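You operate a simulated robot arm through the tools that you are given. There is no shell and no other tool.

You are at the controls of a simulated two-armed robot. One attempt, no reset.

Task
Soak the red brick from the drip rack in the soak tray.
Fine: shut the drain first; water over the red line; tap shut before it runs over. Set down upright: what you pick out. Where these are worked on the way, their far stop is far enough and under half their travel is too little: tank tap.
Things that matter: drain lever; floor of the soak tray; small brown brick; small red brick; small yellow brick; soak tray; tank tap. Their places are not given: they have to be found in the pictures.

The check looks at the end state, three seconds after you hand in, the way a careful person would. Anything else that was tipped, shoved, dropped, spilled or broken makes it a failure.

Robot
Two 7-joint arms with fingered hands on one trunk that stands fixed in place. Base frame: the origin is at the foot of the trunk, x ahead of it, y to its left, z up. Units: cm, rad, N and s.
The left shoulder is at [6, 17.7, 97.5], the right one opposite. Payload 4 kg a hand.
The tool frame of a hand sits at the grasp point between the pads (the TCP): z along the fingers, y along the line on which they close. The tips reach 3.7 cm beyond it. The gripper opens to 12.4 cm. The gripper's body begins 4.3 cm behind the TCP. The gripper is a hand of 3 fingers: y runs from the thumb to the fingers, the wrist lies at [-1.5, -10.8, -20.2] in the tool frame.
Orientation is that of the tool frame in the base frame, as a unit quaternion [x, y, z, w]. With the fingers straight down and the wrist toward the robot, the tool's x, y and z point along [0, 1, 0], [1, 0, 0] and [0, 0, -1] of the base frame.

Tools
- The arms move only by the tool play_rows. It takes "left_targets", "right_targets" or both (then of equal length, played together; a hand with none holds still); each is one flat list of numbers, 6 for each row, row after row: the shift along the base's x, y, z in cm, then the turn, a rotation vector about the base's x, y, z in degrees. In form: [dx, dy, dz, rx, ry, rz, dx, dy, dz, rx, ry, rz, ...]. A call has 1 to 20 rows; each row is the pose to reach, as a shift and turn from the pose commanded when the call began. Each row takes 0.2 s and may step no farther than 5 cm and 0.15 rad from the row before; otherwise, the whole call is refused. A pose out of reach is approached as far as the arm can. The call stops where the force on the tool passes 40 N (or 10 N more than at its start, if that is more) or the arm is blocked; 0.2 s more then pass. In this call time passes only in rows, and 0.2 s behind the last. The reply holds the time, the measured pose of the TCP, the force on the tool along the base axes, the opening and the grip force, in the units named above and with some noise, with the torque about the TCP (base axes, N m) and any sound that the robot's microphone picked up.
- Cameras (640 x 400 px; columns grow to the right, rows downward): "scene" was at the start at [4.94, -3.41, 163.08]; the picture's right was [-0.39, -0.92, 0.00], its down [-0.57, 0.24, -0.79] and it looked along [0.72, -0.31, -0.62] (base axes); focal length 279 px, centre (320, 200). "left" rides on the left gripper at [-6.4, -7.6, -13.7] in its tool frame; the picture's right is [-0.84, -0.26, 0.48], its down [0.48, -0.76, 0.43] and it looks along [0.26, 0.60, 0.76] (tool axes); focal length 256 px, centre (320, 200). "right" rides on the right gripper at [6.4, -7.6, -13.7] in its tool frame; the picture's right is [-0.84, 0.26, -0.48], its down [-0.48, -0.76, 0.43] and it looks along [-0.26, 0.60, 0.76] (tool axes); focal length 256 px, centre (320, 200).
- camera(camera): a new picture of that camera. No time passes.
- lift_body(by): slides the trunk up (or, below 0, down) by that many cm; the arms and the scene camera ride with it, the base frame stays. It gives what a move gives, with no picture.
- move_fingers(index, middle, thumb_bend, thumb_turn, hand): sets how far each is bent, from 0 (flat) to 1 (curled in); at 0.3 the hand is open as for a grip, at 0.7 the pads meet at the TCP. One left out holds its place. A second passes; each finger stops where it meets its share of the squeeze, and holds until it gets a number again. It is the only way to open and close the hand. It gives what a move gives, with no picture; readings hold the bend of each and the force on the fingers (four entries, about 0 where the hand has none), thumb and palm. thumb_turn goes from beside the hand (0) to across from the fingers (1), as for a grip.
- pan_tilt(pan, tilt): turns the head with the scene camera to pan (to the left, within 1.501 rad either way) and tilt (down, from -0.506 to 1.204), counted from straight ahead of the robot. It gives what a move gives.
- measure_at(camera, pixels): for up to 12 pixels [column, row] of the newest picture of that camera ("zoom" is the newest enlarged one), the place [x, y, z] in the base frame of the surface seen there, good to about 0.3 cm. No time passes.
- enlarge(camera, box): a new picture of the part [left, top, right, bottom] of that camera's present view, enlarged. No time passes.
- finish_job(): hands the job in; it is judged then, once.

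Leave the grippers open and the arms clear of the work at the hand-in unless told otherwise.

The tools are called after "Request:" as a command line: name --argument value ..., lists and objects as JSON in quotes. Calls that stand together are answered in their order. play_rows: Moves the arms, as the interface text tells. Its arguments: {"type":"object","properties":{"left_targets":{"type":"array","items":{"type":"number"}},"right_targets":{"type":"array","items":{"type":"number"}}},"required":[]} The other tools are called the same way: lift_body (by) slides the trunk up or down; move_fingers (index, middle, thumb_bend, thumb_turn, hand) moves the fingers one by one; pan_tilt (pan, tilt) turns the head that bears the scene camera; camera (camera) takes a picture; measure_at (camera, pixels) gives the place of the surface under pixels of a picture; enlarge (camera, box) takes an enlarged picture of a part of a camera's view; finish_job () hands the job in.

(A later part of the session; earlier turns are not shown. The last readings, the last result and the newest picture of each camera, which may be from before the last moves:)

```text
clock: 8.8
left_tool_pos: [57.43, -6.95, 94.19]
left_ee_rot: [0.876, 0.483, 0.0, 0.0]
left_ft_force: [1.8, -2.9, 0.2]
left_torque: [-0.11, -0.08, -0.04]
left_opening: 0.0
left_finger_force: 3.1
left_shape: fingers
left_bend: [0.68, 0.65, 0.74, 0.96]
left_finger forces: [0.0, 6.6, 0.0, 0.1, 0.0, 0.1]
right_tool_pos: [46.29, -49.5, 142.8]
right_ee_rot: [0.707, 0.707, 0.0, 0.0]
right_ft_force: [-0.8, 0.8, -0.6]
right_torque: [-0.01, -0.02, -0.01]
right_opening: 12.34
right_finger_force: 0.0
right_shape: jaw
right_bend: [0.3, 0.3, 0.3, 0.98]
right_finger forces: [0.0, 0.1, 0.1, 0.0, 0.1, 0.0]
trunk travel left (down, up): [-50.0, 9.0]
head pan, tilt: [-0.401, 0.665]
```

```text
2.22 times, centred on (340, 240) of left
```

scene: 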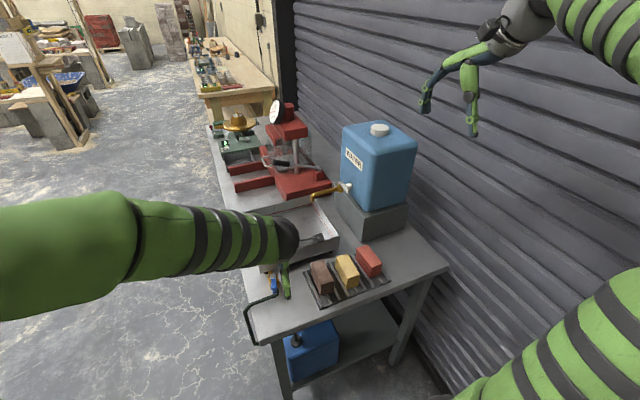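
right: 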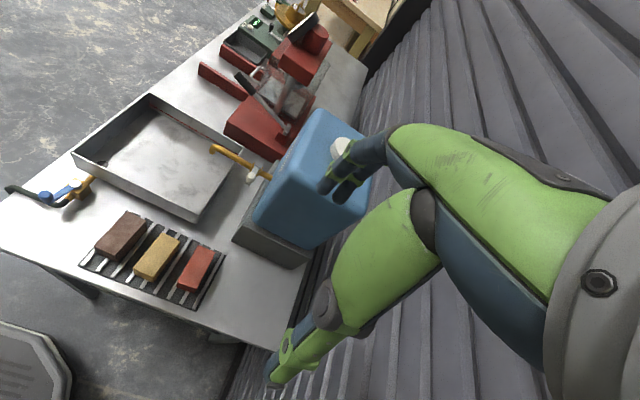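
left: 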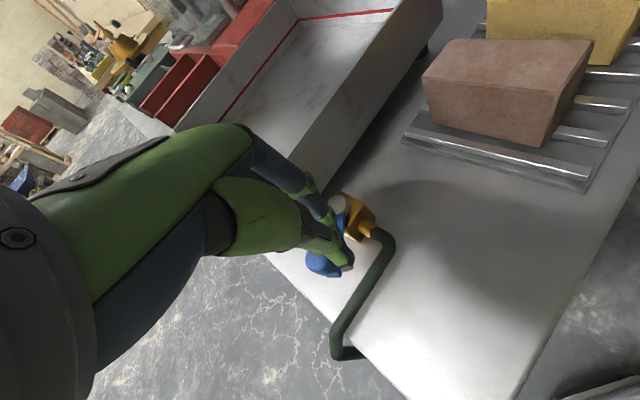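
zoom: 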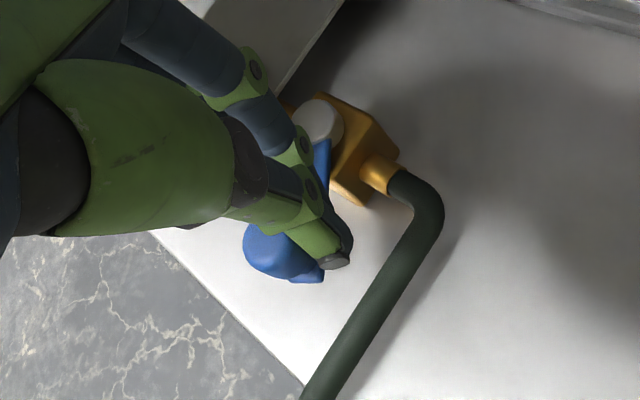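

The lever is turning well. I'll continue to about 75° and check clearance to the tray.

Request:
play_rows --left_targets '[0.635, 0.44, 0, 0, 0, -8, 1.315, 0.78, 0, 0, 0, -16, 2.045, 1.03, 0, 0, 0, -24]'

Request:
camera --camera "left"

Request:
enlarge --camera "left" --box '[260, 150, 420, 330]'

Request:
enlarge --camera "scene" --box '[220, 200, 340, 320]'

```text
clock: 9.6
left_tool_pos: [59.39, -5.76, 94.13]
left_ee_rot: [0.957, 0.291, 0.001, -0.001]
left_ft_force: [-0.1, -4.5, 1.4]
left_torque: [-0.15, 0.04, -0.06]
left_opening: 0.0
left_finger_force: 3.2
left_shape: fingers
left_bend: [0.68, 0.66, 0.74, 0.96]
left_finger forces: [0.1, 6.7, 0.0, 0.0, 0.0, 0.0]
right_tool_pos: [46.34, -49.69, 142.89]
right_ee_rot: [0.707, 0.707, -0.001, 0.0]
right_ft_force: [1.0, 0.0, 0.3]
right_torque: [-0.01, -0.04, 0.01]
right_opening: 12.35
right_finger_force: 0.1
right_shape: jaw
right_bend: [0.3, 0.3, 0.3, 0.98]
right_finger forces: [0.0, 0.0, 0.1, 0.0, 0.0, 0.1]
trunk travel left (down, up): [-50.0, 9.0]
head pan, tilt: [-0.401, 0.665]
```

```text
taken
```

left: 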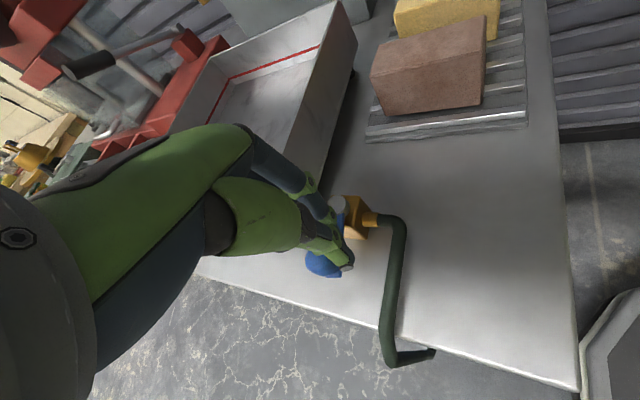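

```text
2.22 times, centred on (340, 240) of left
```

zoom: 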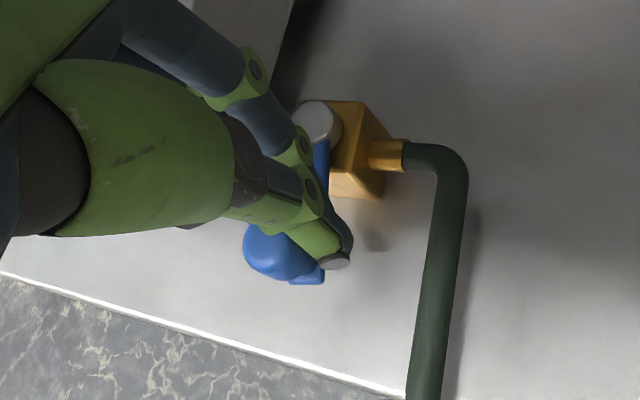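

```text
3.33 times, centred on (280, 260) of scene
```

zoom: 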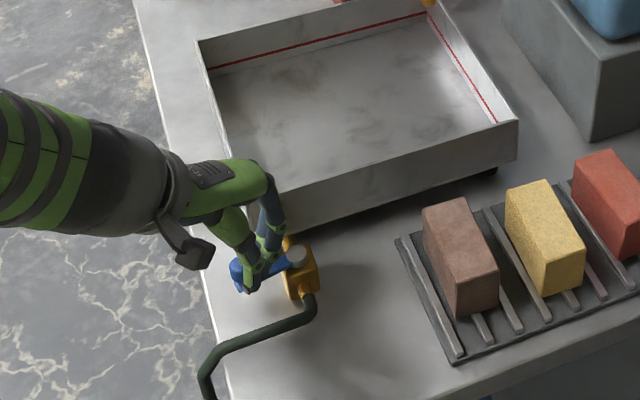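

The lever is now nearly across the pipe. I'll measure it: cap at (296,257), lever at (280,266), knob at (238,268).

Request:
measure_at --camera "zoom" --pixels '[[296, 257], [282, 266], [238, 265], [245, 285], [236, 275], [265, 240], [275, 215], [270, 180]]'

```text
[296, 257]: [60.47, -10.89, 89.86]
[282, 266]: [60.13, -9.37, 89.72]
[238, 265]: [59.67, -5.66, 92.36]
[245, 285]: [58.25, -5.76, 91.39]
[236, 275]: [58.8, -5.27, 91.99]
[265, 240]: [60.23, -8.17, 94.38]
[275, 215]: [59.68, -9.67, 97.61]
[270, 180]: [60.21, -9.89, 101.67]
```

The lever is about 78° from in-line. I'll ease it on toward the stop in small steps while watching the force.

Request:
play_rows --left_targets '[0.38, 0.08, 0, 0, 0, -4, 0.76, 0.14, 0, 0, 0, -8]'

Request:
enlarge --camera "scene" --box '[220, 200, 340, 320]'

Request:
measure_at --camera "zoom" --pixels '[[296, 257], [282, 266], [240, 262], [245, 280], [250, 262], [238, 272]]'

```text
clock: 10.2
left_tool_pos: [60.11, -5.54, 94.26]
left_ee_rot: [0.975, 0.224, 0.0, 0.0]
left_ft_force: [0.7, -3.8, -0.6]
left_torque: [-0.06, -0.01, -0.04]
left_opening: 0.0
left_finger_force: 3.9
left_shape: fingers
left_bend: [0.68, 0.66, 0.74, 0.96]
left_finger forces: [0.0, 6.7, 0.1, 0.0, 0.0, 0.0]
right_tool_pos: [46.37, -49.65, 142.88]
right_ee_rot: [0.707, 0.707, 0.0, 0.0]
right_ft_force: [-0.5, -0.7, 0.1]
right_torque: [0.0, 0.0, 0.02]
right_opening: 12.34
right_finger_force: 0.1
right_shape: jaw
right_bend: [0.3, 0.3, 0.3, 0.98]
right_finger forces: [0.0, 0.1, 0.0, 0.1, 0.0, 0.0]
trunk travel left (down, up): [-50.0, 9.0]
head pan, tilt: [-0.401, 0.665]
```

```text
3.33 times, centred on (280, 260) of scene
```

zoom: 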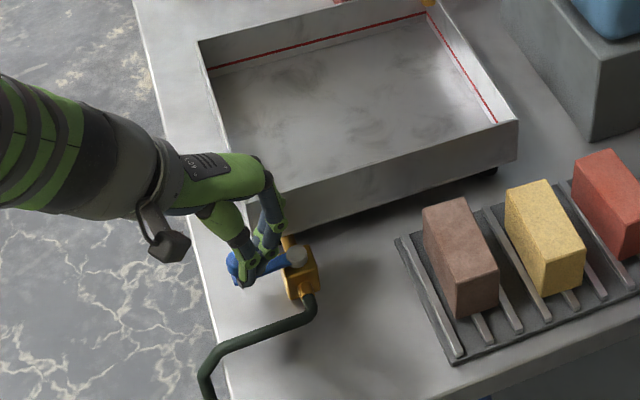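

```text
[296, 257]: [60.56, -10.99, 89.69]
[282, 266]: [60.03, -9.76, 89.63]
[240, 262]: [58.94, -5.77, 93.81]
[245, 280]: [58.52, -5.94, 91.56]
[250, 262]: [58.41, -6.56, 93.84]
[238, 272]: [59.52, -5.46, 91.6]
```

Force is still low at about 4 N, so no stop yet. I'll go on another 8° or so.

Request:
play_rows --left_targets '[0.38, 0.03, 0, 0, 0, -4, 0.77, 0.04, 0, 0, 0, -7]'

Request:
enlarge --camera "scene" --box '[240, 240, 310, 300]'

Request:
enlarge --camera "left" --box '[260, 150, 420, 330]'

```text
clock: 10.8
left_tool_pos: [60.71, -5.64, 94.17]
left_ee_rot: [0.986, 0.164, -0.001, 0.0]
left_ft_force: [-10.0, -3.7, -0.1]
left_torque: [-0.11, 0.27, -0.06]
left_opening: 0.0
left_finger_force: 6.9
left_shape: fingers
left_bend: [0.68, 0.66, 0.74, 0.95]
left_finger forces: [0.0, 3.7, 0.0, 0.1, 10.6, 0.1]
right_tool_pos: [46.1, -49.64, 142.9]
right_ee_rot: [0.707, 0.707, 0.0, 0.0]
right_ft_force: [-1.0, 0.2, 0.2]
right_torque: [-0.01, 0.03, 0.0]
right_opening: 12.34
right_finger_force: 0.0
right_shape: jaw
right_bend: [0.3, 0.3, 0.3, 0.98]
right_finger forces: [0.0, 0.0, 0.0, 0.0, 0.0, 0.1]
trunk travel left (down, up): [-50.0, 9.0]
head pan, tilt: [-0.401, 0.665]
```

```text
6.67 times, centred on (275, 270) of scene
```

zoom: 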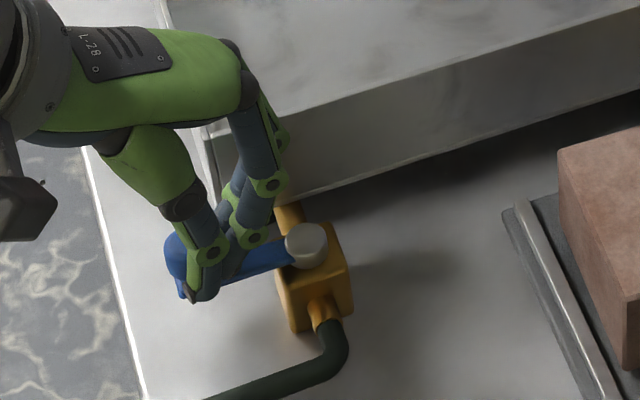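

```text
2.22 times, centred on (340, 240) of left
```

zoom: 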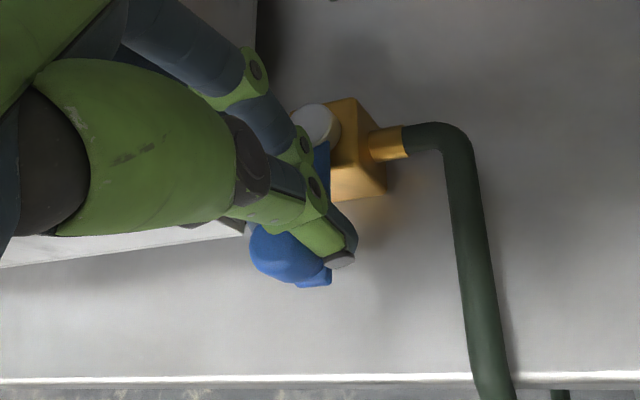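

The force rose to 10 N along x, so the lever seems to be at its stop. I'll measure its angle.

Request:
enlarge --camera "scene" --box '[240, 240, 310, 300]'

Request:
measure_at --camera "zoom" --pixels '[[306, 238], [265, 255], [262, 248], [270, 262], [172, 245], [178, 265], [185, 290], [250, 268], [245, 250], [230, 180]]'

```text
6.67 times, centred on (275, 270) of scene
```

zoom: 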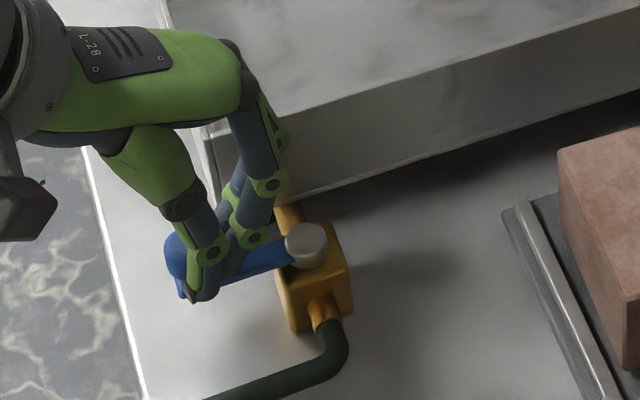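

```text
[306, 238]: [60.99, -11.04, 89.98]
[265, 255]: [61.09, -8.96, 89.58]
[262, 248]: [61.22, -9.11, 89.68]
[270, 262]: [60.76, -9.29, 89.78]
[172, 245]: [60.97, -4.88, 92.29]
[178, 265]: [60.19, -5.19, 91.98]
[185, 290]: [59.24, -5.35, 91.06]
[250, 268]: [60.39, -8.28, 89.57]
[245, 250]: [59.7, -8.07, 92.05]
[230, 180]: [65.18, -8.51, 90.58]
```

The lever looks close to perpendicular. One small extra push of 0.5 cm will confirm the stop.

Request:
play_rows --left_targets '[0.3, 0, 0, 0, 0, 0, 0.6, 0, 0, 0, 0, 0]'

Request:
enlarge --camera "scene" --box '[240, 240, 310, 300]'

Request:
measure_at --camera "zoom" --pixels '[[306, 238], [265, 255], [262, 248], [270, 262], [172, 245], [178, 265], [185, 290], [250, 268], [245, 250], [230, 180]]'

```text
clock: 11.4
left_tool_pos: [61.35, -5.75, 94.17]
left_ee_rot: [0.987, 0.162, -0.001, 0.0]
left_ft_force: [-19.1, -4.9, -2.5]
left_torque: [-0.14, 0.48, -0.1]
left_opening: 0.0
left_finger_force: 11.2
left_shape: fingers
left_bend: [0.68, 0.69, 0.74, 0.93]
left_finger forces: [3.8, 1.2, 0.0, 0.1, 17.2, 0.1]
right_tool_pos: [46.02, -49.69, 142.98]
right_ee_rot: [0.706, 0.708, 0.001, 0.001]
right_ft_force: [-0.2, -0.1, -0.7]
right_torque: [0.0, -0.01, -0.02]
right_opening: 12.33
right_finger_force: 0.1
right_shape: jaw
right_bend: [0.3, 0.3, 0.3, 0.98]
right_finger forces: [0.1, 0.1, 0.0, 0.0, 0.0, 0.0]
trunk travel left (down, up): [-50.0, 9.0]
head pan, tilt: [-0.401, 0.665]
```

```text
6.67 times, centred on (275, 270) of scene
```

zoom: 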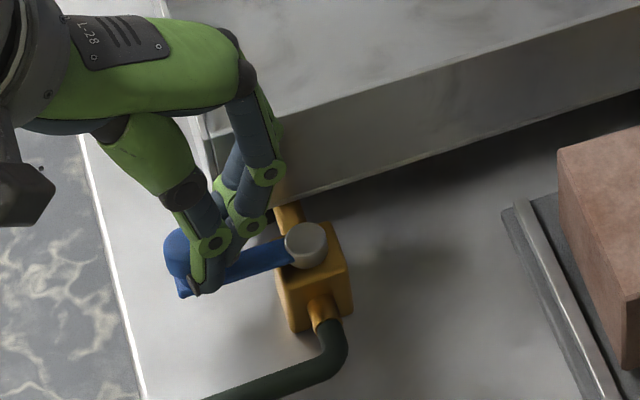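

```text
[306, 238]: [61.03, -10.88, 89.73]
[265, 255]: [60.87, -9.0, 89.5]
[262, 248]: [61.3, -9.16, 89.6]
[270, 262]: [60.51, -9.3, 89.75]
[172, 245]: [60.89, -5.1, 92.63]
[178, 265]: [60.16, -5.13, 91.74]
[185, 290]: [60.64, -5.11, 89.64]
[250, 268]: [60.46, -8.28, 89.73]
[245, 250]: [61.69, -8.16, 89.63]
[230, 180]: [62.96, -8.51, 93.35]
```

Force reached 19 N with the lever not moving, so the drain is at its stop and across the pipe. I'll ease back in -x and lift the hand straight up.

Request:
play_rows --left_targets '[-0.6, 0, 0, 0, 0, 0, -1.3, 0, 0, 0, 0, 0, -1.3, 0, 1, 0, 0, 0, -1.3, 0, 3, 0, 0, 0, -1.3, 0.5, 6, 0, 0, 0, -1.3, 1.5, 10, 0, 0, 0]'

Request:
enlarge --camera "scene" --box '[230, 230, 320, 310]'

Request:
camera --camera "left"

```text
clock: 12.8
left_tool_pos: [60.2, -4.28, 104.63]
left_ee_rot: [0.986, 0.166, 0.0, 0.001]
left_ft_force: [1.4, -0.2, -0.1]
left_torque: [0.01, -0.01, 0.0]
left_opening: 0.0
left_finger_force: 0.0
left_shape: fingers
left_bend: [0.67, 0.7, 0.75, 0.96]
left_finger forces: [0.1, 0.0, 0.1, 0.0, 0.0, 0.0]
right_tool_pos: [46.25, -49.59, 142.94]
right_ee_rot: [0.707, 0.707, -0.001, -0.001]
right_ft_force: [-0.7, 0.0, -0.2]
right_torque: [-0.03, 0.0, 0.03]
right_opening: 12.36
right_finger_force: 0.1
right_shape: jaw
right_bend: [0.3, 0.3, 0.3, 0.98]
right_finger forces: [0.1, 0.1, 0.0, 0.0, 0.1, 0.0]
trunk travel left (down, up): [-50.0, 9.0]
head pan, tilt: [-0.401, 0.665]
```

```text
5.00 times, centred on (275, 270) of scene
```

zoom: 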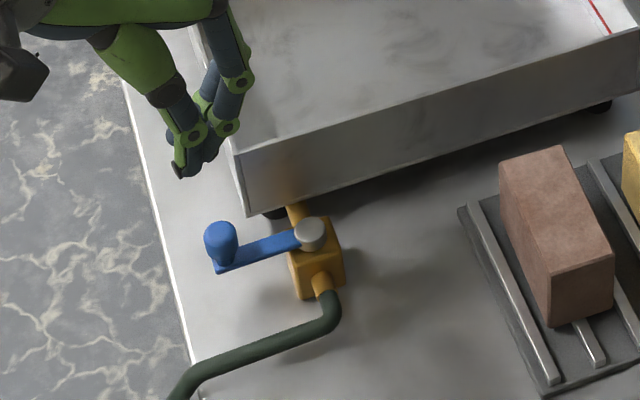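

```text
taken
```

left: 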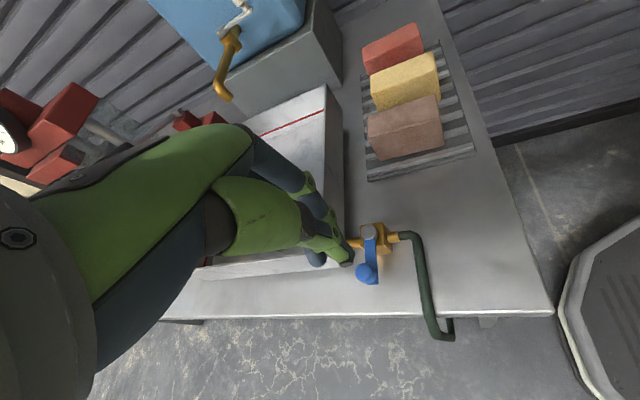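

The drain lever now stands across the pipe and is shut. I'll retract the left hand up and left, undoing the yaw.

Request:
play_rows --left_targets '[-1, 0.93, 3.64, 0, 0, 7.1, -2, 1.86, 7.28, 0, 0, 14.2, -3, 2.79, 10.92, 0, 0, 21.3, -4, 3.72, 14.56, 0, 0, 28.4, -5, 4.65, 18.2, 0, 0, 35.5, -6, 5.58, 21.84, 0, 0, 42.6, -7, 6.51, 25.48, 0, 0, 49.7, -8, 7.44, 29.12, 0, 0, 56.8, -9, 8.37, 32.76, 0, 0, 63.9, -10, 9.3, 36.4, 0, 0, 71]'

Request:
camera --camera "scene"

Request:
camera --camera "right"

```text
clock: 15.0
left_tool_pos: [50.11, 5.1, 140.84]
left_ee_rot: [0.707, 0.707, -0.001, 0.0]
left_ft_force: [-1.0, -0.4, 0.2]
left_torque: [0.0, -0.01, 0.02]
left_opening: 0.0
left_finger_force: 0.1
left_shape: fingers
left_bend: [0.67, 0.7, 0.75, 0.96]
left_finger forces: [0.0, 0.1, 0.1, 0.0, 0.0, 0.1]
right_tool_pos: [46.09, -49.65, 142.85]
right_ee_rot: [0.707, 0.707, 0.0, 0.0]
right_ft_force: [-1.0, 0.0, 1.1]
right_torque: [-0.01, 0.0, 0.01]
right_opening: 12.36
right_finger_force: 0.0
right_shape: jaw
right_bend: [0.3, 0.3, 0.3, 0.98]
right_finger forces: [0.0, 0.0, 0.0, 0.1, 0.0, 0.0]
trunk travel left (down, up): [-50.0, 9.0]
head pan, tilt: [-0.401, 0.665]
```

```text
taken
```

scene: 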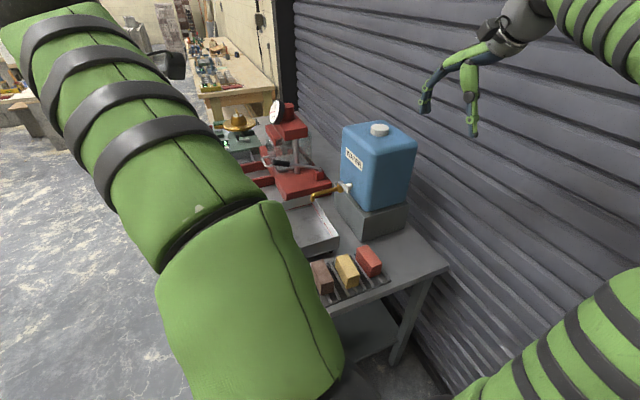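

```text
taken
```

right: 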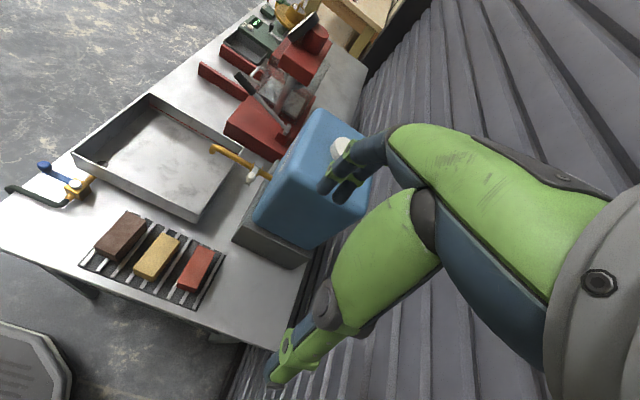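

The left elbow now blocks the head camera. I'll take the left hand farther to the left and back, and open it.

Request:
play_rows --left_targets '[-0.6, 4, -1, 0, 0, 0, -1.2, 8, -2, 0, 0, 0, -1.8, 12, -3, 0, 0, 0, -2.4, 16, -4, 0, 0, 0, -3, 20, -5, 0, 0, 0, -3.6, 24, -6, 0, 0, 0, -4.2, 28, -7, 0, 0, 0, -4.8, 32, -8, 0, 0, 0]'

Request:
camera --camera "scene"

```text
clock: 16.8
left_tool_pos: [45.54, 37.09, 132.93]
left_ee_rot: [0.707, 0.707, 0.0, 0.0]
left_ft_force: [0.0, 0.1, -0.7]
left_torque: [0.0, 0.04, -0.01]
left_opening: 0.0
left_finger_force: 0.0
left_shape: fingers
left_bend: [0.67, 0.7, 0.75, 0.96]
left_finger forces: [0.0, 0.0, 0.1, 0.0, 0.1, 0.0]
right_tool_pos: [46.19, -49.63, 142.88]
right_ee_rot: [0.707, 0.707, 0.0, 0.0]
right_ft_force: [0.2, -0.7, -0.2]
right_torque: [-0.02, 0.01, 0.01]
right_opening: 12.36
right_finger_force: 0.0
right_shape: jaw
right_bend: [0.3, 0.3, 0.3, 0.98]
right_finger forces: [0.1, 0.0, 0.1, 0.1, 0.0, 0.1]
trunk travel left (down, up): [-50.0, 9.0]
head pan, tilt: [-0.401, 0.665]
```

```text
taken
```

scene: 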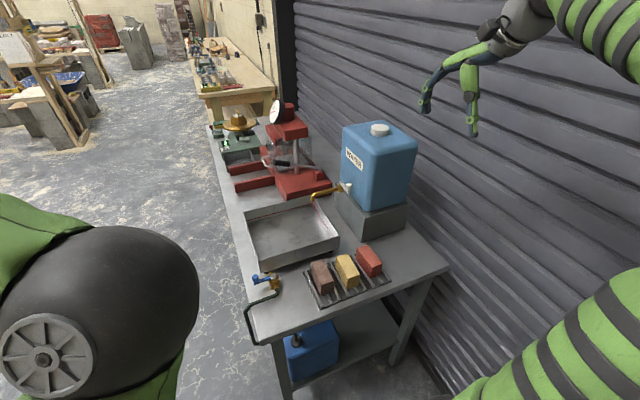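

The view is clear again. I'll open the left hand and move the right hand over the red brick at about (54.65,-42,104).

Request:
move_fingers --hand "left" --index 0.3 --middle 0.3 --thumb_bend 0.3

Request:
play_rows --right_targets '[0.9, 0.8, -4.2, 0, 0, 0, 1.8, 1.6, -8.4, 0, 0, 0, 2.8, 2.5, -12.6, 0, 0, 0, 3.7, 3.4, -16.8, 0, 0, 0, 4.7, 4.2, -21, 0, 0, 0, 5.6, 5.1, -25.2, 0, 0, 0, 6.6, 5.9, -29.4, 0, 0, 0, 7.5, 6.8, -33.6, 0, 0, 0, 8.45, 7.6, -37.8, 0, 0, 0]'

Request:
camera --camera "scene"

Request:
camera --camera "right"

```text
clock: 17.8
left_tool_pos: [45.58, 37.01, 132.86]
left_ee_rot: [0.708, 0.707, 0.0, 0.001]
left_ft_force: [-1.1, -0.2, 0.2]
left_torque: [-0.02, 0.0, -0.02]
left_opening: 12.35
left_finger_force: 0.2
left_shape: fingers
left_bend: [0.3, 0.3, 0.3, 0.97]
left_finger forces: [0.0, 0.0, 0.0, 0.0, 0.1, 0.0]
right_tool_pos: [46.27, -49.55, 143.0]
right_ee_rot: [0.707, 0.707, 0.0, 0.0]
right_ft_force: [-0.5, 0.1, -0.2]
right_torque: [0.01, 0.0, 0.04]
right_opening: 12.34
right_finger_force: 0.1
right_shape: jaw
right_bend: [0.3, 0.3, 0.3, 0.98]
right_finger forces: [0.0, 0.0, 0.0, 0.0, 0.0, 0.0]
trunk travel left (down, up): [-50.0, 9.0]
head pan, tilt: [-0.401, 0.665]
```

```text
clock: 19.8
left_tool_pos: [45.68, 37.01, 132.69]
left_ee_rot: [0.707, 0.707, 0.0, 0.0]
left_ft_force: [0.5, -1.1, 0.7]
left_torque: [0.0, 0.01, 0.01]
left_opening: 12.32
left_finger_force: 0.0
left_shape: fingers
left_bend: [0.3, 0.3, 0.3, 0.97]
left_finger forces: [0.0, 0.1, 0.1, 0.0, 0.1, 0.0]
right_tool_pos: [54.68, -41.97, 105.04]
right_ee_rot: [0.707, 0.707, 0.0, 0.0]
right_ft_force: [0.6, 0.3, 0.0]
right_torque: [-0.03, 0.03, -0.01]
right_opening: 12.41
right_finger_force: 0.0
right_shape: jaw
right_bend: [0.3, 0.3, 0.3, 0.98]
right_finger forces: [0.1, 0.1, 0.0, 0.0, 0.0, 0.0]
trunk travel left (down, up): [-50.0, 9.0]
head pan, tilt: [-0.401, 0.665]
```

```text
taken
```

scene: 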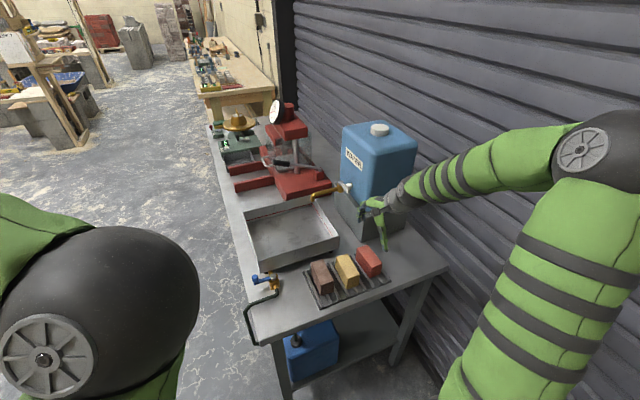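

```text
taken
```

right: 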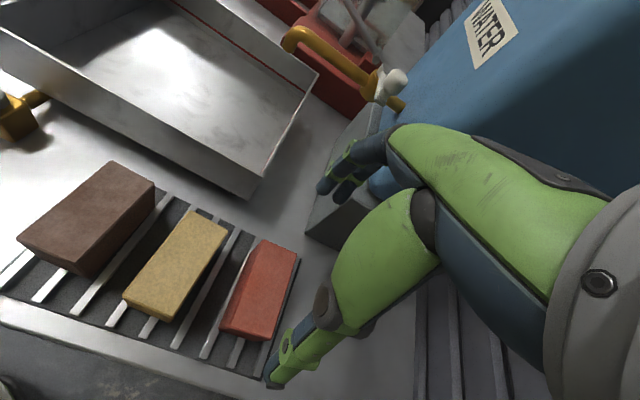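

The hand is over the brick. I'll re-measure the brick corners from this closer view before descending.

Request:
measure_at --camera "right" --pixels '[[263, 242], [296, 257], [222, 327], [262, 338], [258, 290], [243, 285], [325, 185], [345, 195], [272, 380], [280, 378], [315, 345], [345, 155]]'

Request:
enlarge --camera "scene" --box '[320, 170, 440, 300]'

```text
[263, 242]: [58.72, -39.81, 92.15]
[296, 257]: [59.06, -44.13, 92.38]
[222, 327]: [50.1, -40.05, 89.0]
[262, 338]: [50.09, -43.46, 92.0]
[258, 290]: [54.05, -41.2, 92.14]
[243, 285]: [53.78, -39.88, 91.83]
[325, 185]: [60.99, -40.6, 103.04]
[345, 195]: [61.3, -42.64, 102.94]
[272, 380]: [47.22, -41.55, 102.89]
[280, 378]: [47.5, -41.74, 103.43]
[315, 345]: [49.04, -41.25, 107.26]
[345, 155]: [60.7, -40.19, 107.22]
```

```text
3.08 times, centred on (380, 235) of scene
```

zoom: 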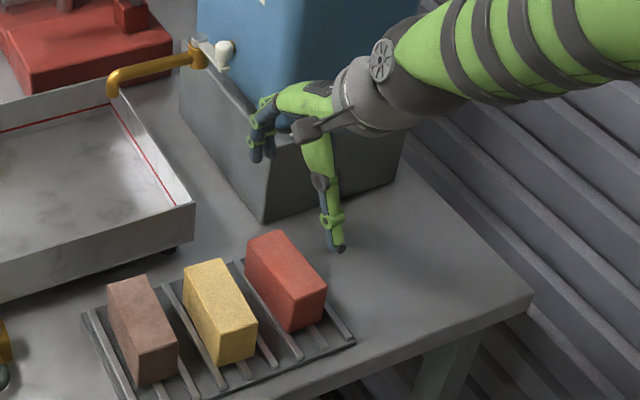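

Fingertips are at x≈61 and the thumb at ≈47.4, straddling the brick at 50.1–59.1 evenly. I'll descend 13.5 cm to TCP z about 91.5.

Request:
play_rows --right_targets '[-0.05, 0, -4, 0, 0, 0, -0.05, 0, -7.5, 0, 0, 0, -0.05, 0, -10, 0, 0, 0, -0.05, 0, -12, 0, 0, 0, -0.05, 0, -13, 0, 0, 0, -0.05, 0, -13.6, 0, 0, 0]'

Request:
camera --camera "right"

Request:
enlarge --camera "scene" --box '[310, 200, 420, 310]'

```text
clock: 21.2
left_tool_pos: [45.58, 37.02, 132.83]
left_ee_rot: [0.707, 0.707, 0.0, 0.0]
left_ft_force: [0.3, -0.8, 1.0]
left_torque: [-0.02, 0.02, -0.02]
left_opening: 12.33
left_finger_force: 0.0
left_shape: fingers
left_bend: [0.3, 0.3, 0.3, 0.97]
left_finger forces: [0.0, 0.1, 0.0, 0.1, 0.1, 0.0]
right_tool_pos: [54.53, -42.07, 91.34]
right_ee_rot: [0.707, 0.707, 0.0, 0.0]
right_ft_force: [0.2, -0.2, 0.9]
right_torque: [0.0, 0.0, 0.03]
right_opening: 12.38
right_finger_force: 0.0
right_shape: jaw
right_bend: [0.3, 0.3, 0.3, 0.98]
right_finger forces: [0.0, 0.0, 0.1, 0.0, 0.0, 0.1]
trunk travel left (down, up): [-50.0, 9.0]
head pan, tilt: [-0.401, 0.665]
```

```text
taken
```

right: 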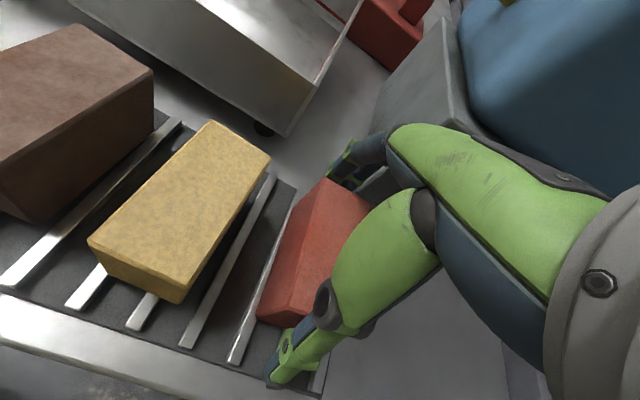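

```text
3.64 times, centred on (365, 255) of scene
```

zoom: 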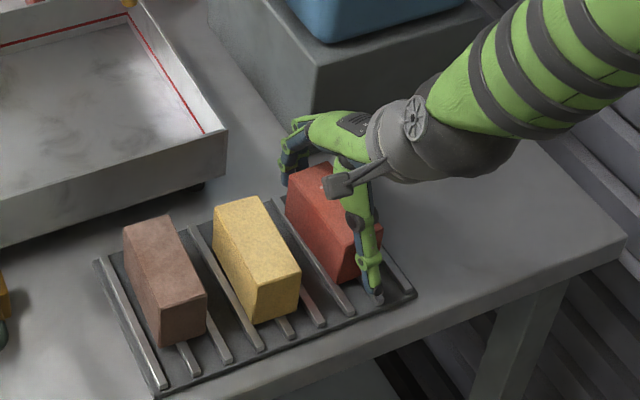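

No contact on the way down. I'll close the right hand on the brick's ends.

Request:
move_fingers --hand "right" --index 0.55 --middle 0.55 --thumb_bend 0.55

Request:
enlarge --camera "scene" --box '[310, 200, 420, 310]'

Request:
camera --camera "right"

```text
clock: 22.2
left_tool_pos: [45.42, 37.13, 132.89]
left_ee_rot: [0.707, 0.707, 0.001, 0.0]
left_ft_force: [0.2, -0.2, -0.5]
left_torque: [-0.02, -0.01, -0.01]
left_opening: 12.34
left_finger_force: 0.1
left_shape: fingers
left_bend: [0.3, 0.3, 0.3, 0.97]
left_finger forces: [0.0, 0.0, 0.0, 0.1, 0.1, 0.1]
right_tool_pos: [54.57, -41.97, 91.62]
right_ee_rot: [0.707, 0.707, 0.001, 0.002]
right_ft_force: [-5.4, -4.6, 16.8]
right_torque: [-0.14, -0.85, -0.18]
right_opening: 10.97
right_finger_force: 30.9
right_shape: fingers
right_bend: [0.39, 0.4, 0.42, 0.97]
right_finger forces: [15.2, 12.1, 0.1, 0.1, 34.4, 0.0]
trunk travel left (down, up): [-50.0, 9.0]
head pan, tilt: [-0.401, 0.665]
```

```text
3.64 times, centred on (365, 255) of scene
```

zoom: 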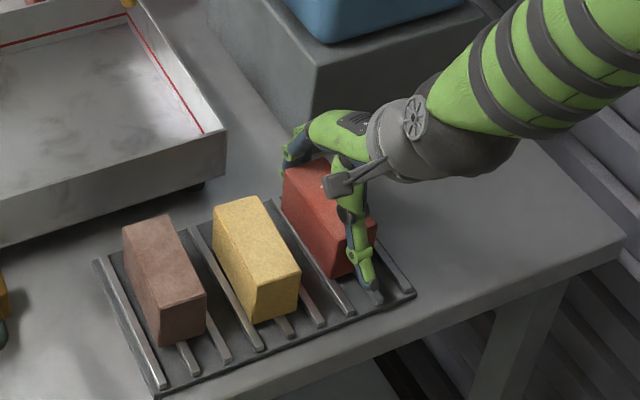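

```text
taken
```

right: 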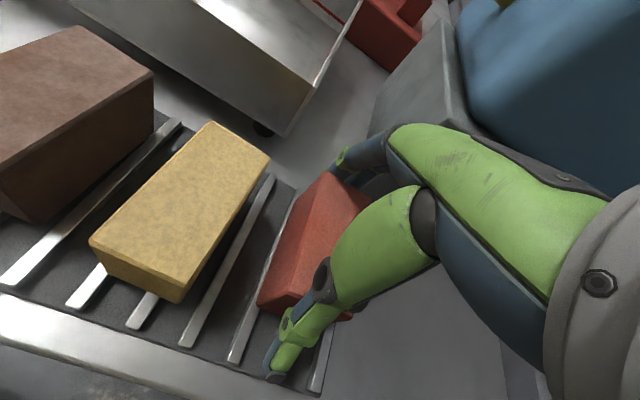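

The thumb is pressing the brick's top edge, because the thumb leans outward and the fingers lean inward. The tool force also shows 17 N upward. That is a poor grip, so I'll reopen and check the brick.

Request:
move_fingers --hand "right" --index 0.3 --middle 0.3 --thumb_bend 0.3

Request:
camera --camera "right"

Request:
camera --camera "scene"

Request:
measure_at --camera "scene" --pixels '[[580, 150], [480, 180], [600, 270], [540, 150], [410, 190], [500, 60], [600, 60]]'

Request:
enlarge --camera "scene" --box '[310, 200, 420, 310]'

```text
clock: 23.2
left_tool_pos: [45.63, 37.0, 132.84]
left_ee_rot: [0.707, 0.707, 0.0, 0.0]
left_ft_force: [-0.1, -0.2, 0.3]
left_torque: [-0.01, 0.0, -0.01]
left_opening: 12.31
left_finger_force: 0.0
left_shape: fingers
left_bend: [0.3, 0.3, 0.3, 0.97]
left_finger forces: [0.0, 0.1, 0.0, 0.0, 0.0, 0.1]
right_tool_pos: [54.55, -42.04, 91.4]
right_ee_rot: [0.707, 0.707, 0.0, 0.0]
right_ft_force: [-0.5, -0.5, 0.3]
right_torque: [0.0, 0.0, 0.01]
right_opening: 12.32
right_finger_force: 0.0
right_shape: fingers
right_bend: [0.3, 0.3, 0.3, 0.97]
right_finger forces: [0.1, 0.1, 0.1, 0.1, 0.0, 0.1]
trunk travel left (down, up): [-50.0, 9.0]
head pan, tilt: [-0.401, 0.665]
```

```text
taken
```

right: 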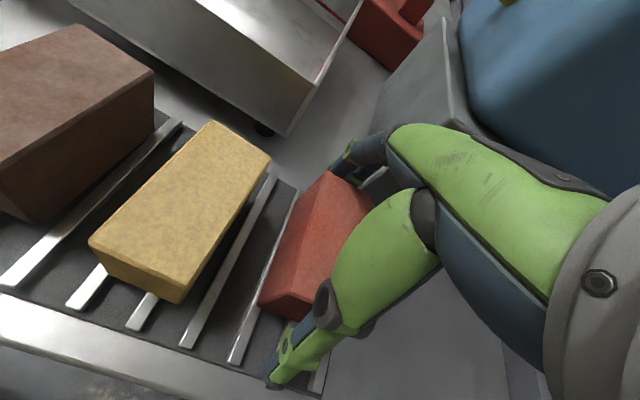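

```text
taken
```

scene: 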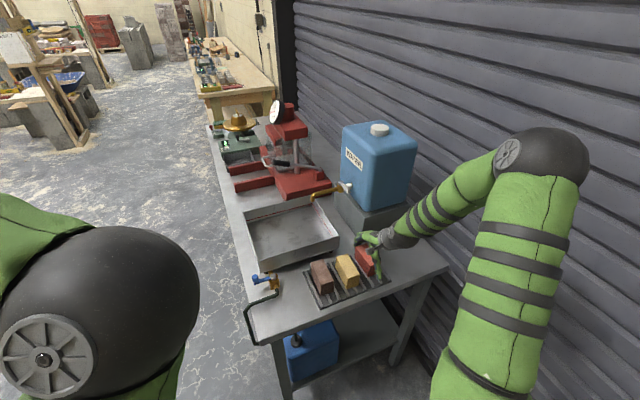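

```text
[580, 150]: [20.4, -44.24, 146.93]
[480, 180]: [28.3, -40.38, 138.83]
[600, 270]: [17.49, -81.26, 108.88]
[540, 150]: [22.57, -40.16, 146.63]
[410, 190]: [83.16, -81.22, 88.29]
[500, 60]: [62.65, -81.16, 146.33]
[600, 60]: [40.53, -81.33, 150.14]
```

```text
3.64 times, centred on (365, 255) of scene
```

zoom: 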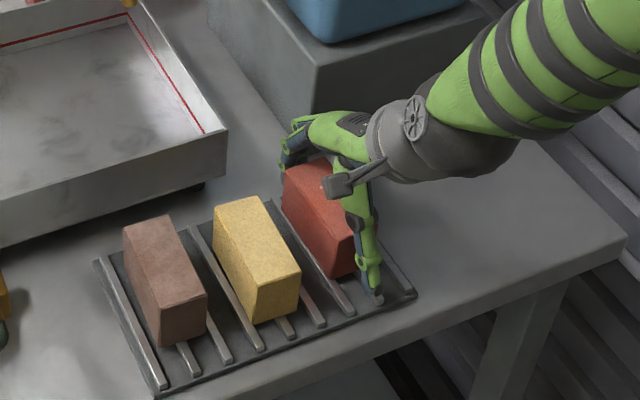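

The brick only slid about half a centimetre and is still upright. I'll lift clear and turn the hand +90° about vertical, so I can grip the narrow 4 cm sides instead.

Request:
play_rows --right_targets '[0, 0, 3, 0, 0, 0, 0, 0, 7, 0, 0, 0, 0, 0, 11, 0, 0, 0, 0, 0, 14, 0, 0, 0, 0, 0, 14, 0, 0, 8, 0, 0, 14, 0, 0, 16, 0, 0, 14, 0, 0, 24, 0, 0, 14, 0, 0, 32, 0, 0, 14, 0, 0, 40, 0, 0, 14, 0, 0, 48, 0, 0, 14, 0, 0, 56, 0, 0, 14, 0, 0, 64, 0, 0, 14, 0, 0, 72, 0, 0, 14, 0, 0, 80, 0, 0, 14, 0, 0, 90]'

Request:
camera --camera "scene"

Request:
camera --camera "right"

```text
refused: row 15 steps farther than a row can; nothing moved
```

```text
taken
```

scene: 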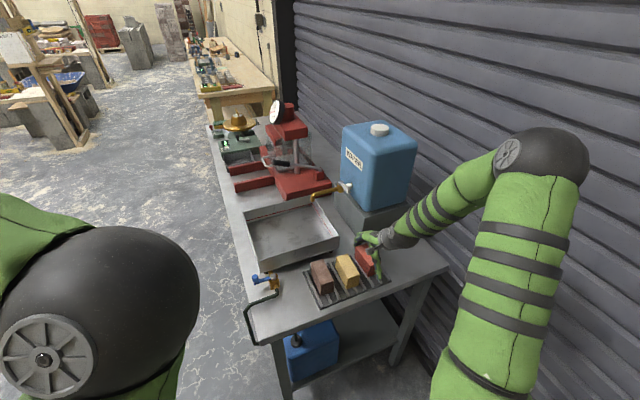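

```text
taken
```

right: 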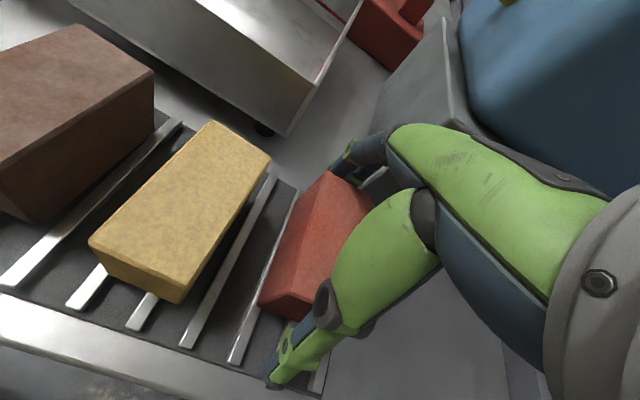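

The last turn step was too big, since rows may turn about 8.6° at most. I'll replay with even 8.2° steps.

Request:
play_rows --right_targets '[0, 0, 3, 0, 0, 0, 0, 0, 7, 0, 0, 0, 0, 0, 11, 0, 0, 0, 0, 0, 14, 0, 0, 0, 0, 0, 14, 0, 0, 8.2, 0, 0, 14, 0, 0, 16.4, 0, 0, 14, 0, 0, 24.6, 0, 0, 14, 0, 0, 32.8, 0, 0, 14, 0, 0, 41, 0, 0, 14, 0, 0, 49.2, 0, 0, 14, 0, 0, 57.4, 0, 0, 14, 0, 0, 65.6, 0, 0, 14, 0, 0, 73.8, 0, 0, 14, 0, 0, 82, 0, 0, 14, 0, 0, 90]'

Request:
camera --camera "scene"

Request:
camera --camera "right"

```text
clock: 26.4
left_tool_pos: [45.56, 37.04, 132.85]
left_ee_rot: [0.707, 0.708, 0.0, 0.0]
left_ft_force: [0.0, 0.4, -0.5]
left_torque: [-0.02, 0.01, -0.03]
left_opening: 12.32
left_finger_force: 0.0
left_shape: fingers
left_bend: [0.3, 0.3, 0.3, 0.97]
left_finger forces: [0.0, 0.0, 0.0, 0.0, 0.0, 0.1]
right_tool_pos: [54.59, -41.96, 105.32]
right_ee_rot: [0.0, 1.0, 0.0, 0.001]
right_ft_force: [0.3, 0.2, -0.3]
right_torque: [0.03, 0.02, 0.01]
right_opening: 12.35
right_finger_force: 0.1
right_shape: fingers
right_bend: [0.3, 0.3, 0.3, 0.98]
right_finger forces: [0.1, 0.0, 0.0, 0.0, 0.0, 0.1]
trunk travel left (down, up): [-50.0, 9.0]
head pan, tilt: [-0.401, 0.665]
```

```text
taken
```

scene: 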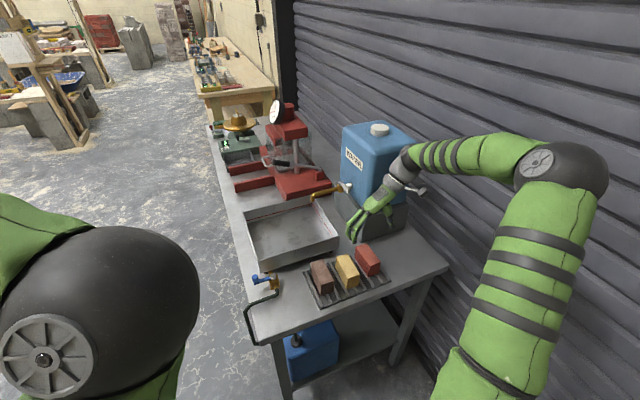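

```text
taken
```

right: 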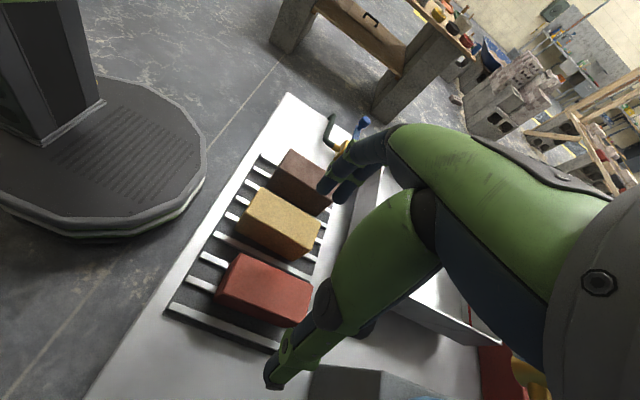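

The +90° pose is reached. I'll re-measure the red brick's place now.

Request:
enlarge --camera "scene" --box '[310, 220, 410, 310]'

Request:
measure_at --camera "zoom" --pixels '[[287, 172], [350, 155], [434, 250], [373, 275], [365, 335], [430, 300], [360, 210], [330, 230], [400, 290]]'

Request:
measure_at --camera "right" --pixels '[[238, 255], [310, 290], [217, 290], [285, 325], [265, 290], [320, 190], [340, 198], [270, 380], [285, 375]]'

```text
4.44 times, centred on (360, 265) of scene
```

zoom: 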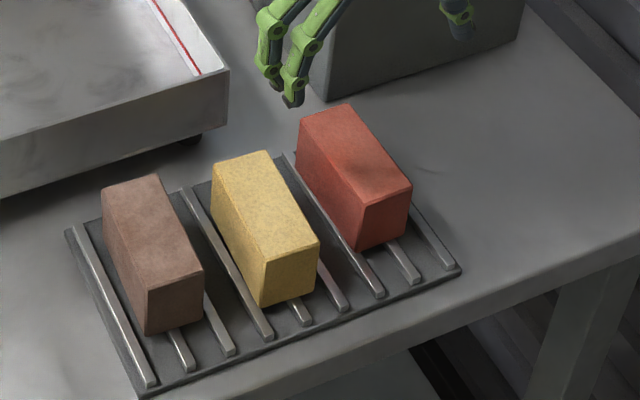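

```text
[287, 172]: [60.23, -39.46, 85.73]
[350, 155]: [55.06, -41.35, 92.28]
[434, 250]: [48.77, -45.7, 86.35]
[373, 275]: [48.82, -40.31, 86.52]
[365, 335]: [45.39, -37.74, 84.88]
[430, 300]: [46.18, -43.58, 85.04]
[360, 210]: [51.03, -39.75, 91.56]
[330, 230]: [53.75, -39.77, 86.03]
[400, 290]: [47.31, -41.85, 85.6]
```

```text
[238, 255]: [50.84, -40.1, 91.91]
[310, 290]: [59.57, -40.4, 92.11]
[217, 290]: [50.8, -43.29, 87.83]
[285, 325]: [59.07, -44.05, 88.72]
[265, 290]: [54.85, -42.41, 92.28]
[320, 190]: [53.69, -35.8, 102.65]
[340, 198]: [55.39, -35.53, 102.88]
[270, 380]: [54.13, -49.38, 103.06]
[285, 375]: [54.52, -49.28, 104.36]
```

I'll take the brick's top corners on this newest enlarged picture.

Request:
measure_at --camera "zoom" --pixels '[[302, 122], [348, 107], [408, 187], [362, 204], [355, 155], [358, 245], [298, 165], [405, 225], [215, 168], [265, 155], [316, 237], [268, 257]]'

```text
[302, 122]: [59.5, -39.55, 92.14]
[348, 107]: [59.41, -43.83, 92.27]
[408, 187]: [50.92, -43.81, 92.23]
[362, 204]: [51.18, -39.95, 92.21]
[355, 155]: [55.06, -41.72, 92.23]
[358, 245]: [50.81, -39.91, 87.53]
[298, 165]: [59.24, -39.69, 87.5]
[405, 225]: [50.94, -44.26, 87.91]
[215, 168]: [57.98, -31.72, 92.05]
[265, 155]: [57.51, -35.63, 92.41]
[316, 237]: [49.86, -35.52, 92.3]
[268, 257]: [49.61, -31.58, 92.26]
```

The brick's centre is now at (55.15,-41.85), with sides at y -39.75 and -43.95 and top at 92.25. I'll half-close the right hand and tilt it 18° so both pads stand vertical, still above the brick.

Request:
move_fingers --hand "right" --index 0.5 --middle 0.5 --thumb_bend 0.5

Request:
play_rows --right_targets '[0.2, 0, -1, 6, 0, 0, 0.4, -0.1, -2, 12, 0, 0, 0.6, -0.15, -4, 18, 0, 0]'

Request:
camera --camera "scene"

Request:
camera --camera "right"

Request:
enlarge --camera "scene" --box '[320, 180, 430, 300]'

```text
clock: 27.4
left_tool_pos: [45.55, 36.96, 132.76]
left_ee_rot: [0.707, 0.707, 0.001, 0.0]
left_ft_force: [0.5, -0.7, -0.5]
left_torque: [-0.05, -0.03, -0.03]
left_opening: 12.33
left_finger_force: 0.0
left_shape: fingers
left_bend: [0.3, 0.3, 0.3, 0.97]
left_finger forces: [0.0, 0.0, 0.0, 0.1, 0.0, 0.1]
right_tool_pos: [54.53, -42.0, 105.47]
right_ee_rot: [0.001, 1.0, 0.001, 0.0]
right_ft_force: [0.1, -0.8, -0.4]
right_torque: [0.01, 0.03, 0.03]
right_opening: 6.26
right_finger_force: 0.1
right_shape: fingers
right_bend: [0.5, 0.5, 0.5, 0.98]
right_finger forces: [0.0, 0.1, 0.1, 0.1, 0.1, 0.1]
trunk travel left (down, up): [-50.0, 9.0]
head pan, tilt: [-0.401, 0.665]
```

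```text
clock: 28.2
left_tool_pos: [45.56, 36.9, 132.84]
left_ee_rot: [0.707, 0.707, 0.001, 0.0]
left_ft_force: [0.6, 0.0, -0.1]
left_torque: [-0.01, 0.0, 0.0]
left_opening: 12.35
left_finger_force: 0.0
left_shape: fingers
left_bend: [0.3, 0.3, 0.3, 0.97]
left_finger forces: [0.1, 0.1, 0.1, 0.1, 0.0, 0.1]
right_tool_pos: [55.3, -42.22, 101.57]
right_ee_rot: [0.0, 0.987, 0.158, 0.0]
right_ft_force: [-0.2, -0.3, -0.1]
right_torque: [0.02, 0.03, -0.03]
right_opening: 6.24
right_finger_force: 0.1
right_shape: fingers
right_bend: [0.5, 0.5, 0.5, 0.98]
right_finger forces: [0.0, 0.1, 0.1, 0.1, 0.0, 0.1]
trunk travel left (down, up): [-50.0, 9.0]
head pan, tilt: [-0.401, 0.665]
```

```text
taken
```

scene: 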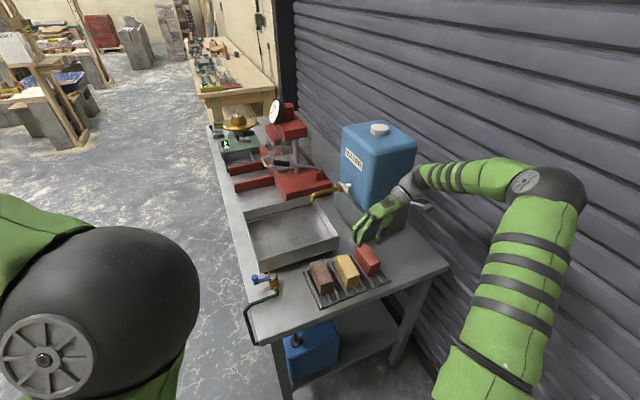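

```text
taken
```

right: 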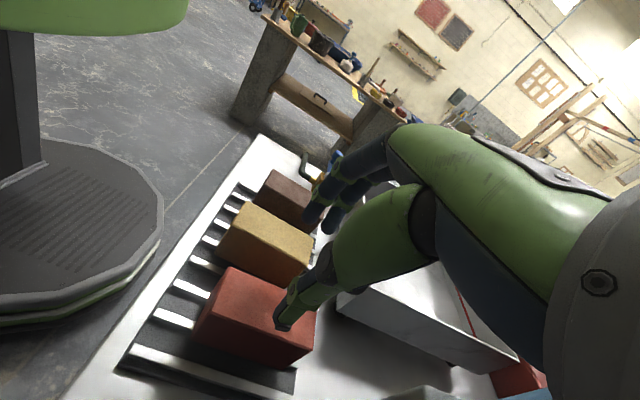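

```text
3.33 times, centred on (375, 240) of scene
```

zoom: 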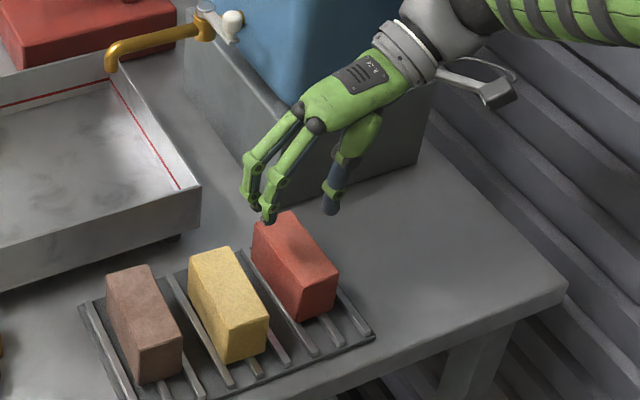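

I'll measure the fingertips at (270,217) and (256,205), and the thumb tip at (331,208), to set the height and centring.

Request:
measure_at --camera "zoom" --pixels '[[269, 219], [255, 207], [268, 202], [266, 184], [278, 178], [331, 210], [336, 210], [333, 192], [345, 160], [300, 130], [315, 125], [400, 55]]'

Request:
measure_at --camera "right" --pixels '[[282, 325], [295, 300], [312, 220], [330, 228], [320, 200], [345, 205], [278, 318], [325, 265]]'

```text
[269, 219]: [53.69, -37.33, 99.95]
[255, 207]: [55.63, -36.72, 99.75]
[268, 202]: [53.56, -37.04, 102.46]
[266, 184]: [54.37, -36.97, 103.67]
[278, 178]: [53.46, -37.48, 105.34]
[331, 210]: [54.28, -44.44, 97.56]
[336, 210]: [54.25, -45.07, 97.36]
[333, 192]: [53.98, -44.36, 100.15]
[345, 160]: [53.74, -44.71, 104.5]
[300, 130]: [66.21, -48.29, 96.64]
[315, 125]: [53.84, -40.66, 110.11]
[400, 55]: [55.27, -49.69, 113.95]
```

```text
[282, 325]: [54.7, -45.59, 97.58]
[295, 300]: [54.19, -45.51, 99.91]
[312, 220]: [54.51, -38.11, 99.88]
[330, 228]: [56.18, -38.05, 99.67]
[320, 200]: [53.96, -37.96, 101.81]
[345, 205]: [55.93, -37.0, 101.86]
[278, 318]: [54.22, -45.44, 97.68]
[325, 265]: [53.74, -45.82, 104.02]
```

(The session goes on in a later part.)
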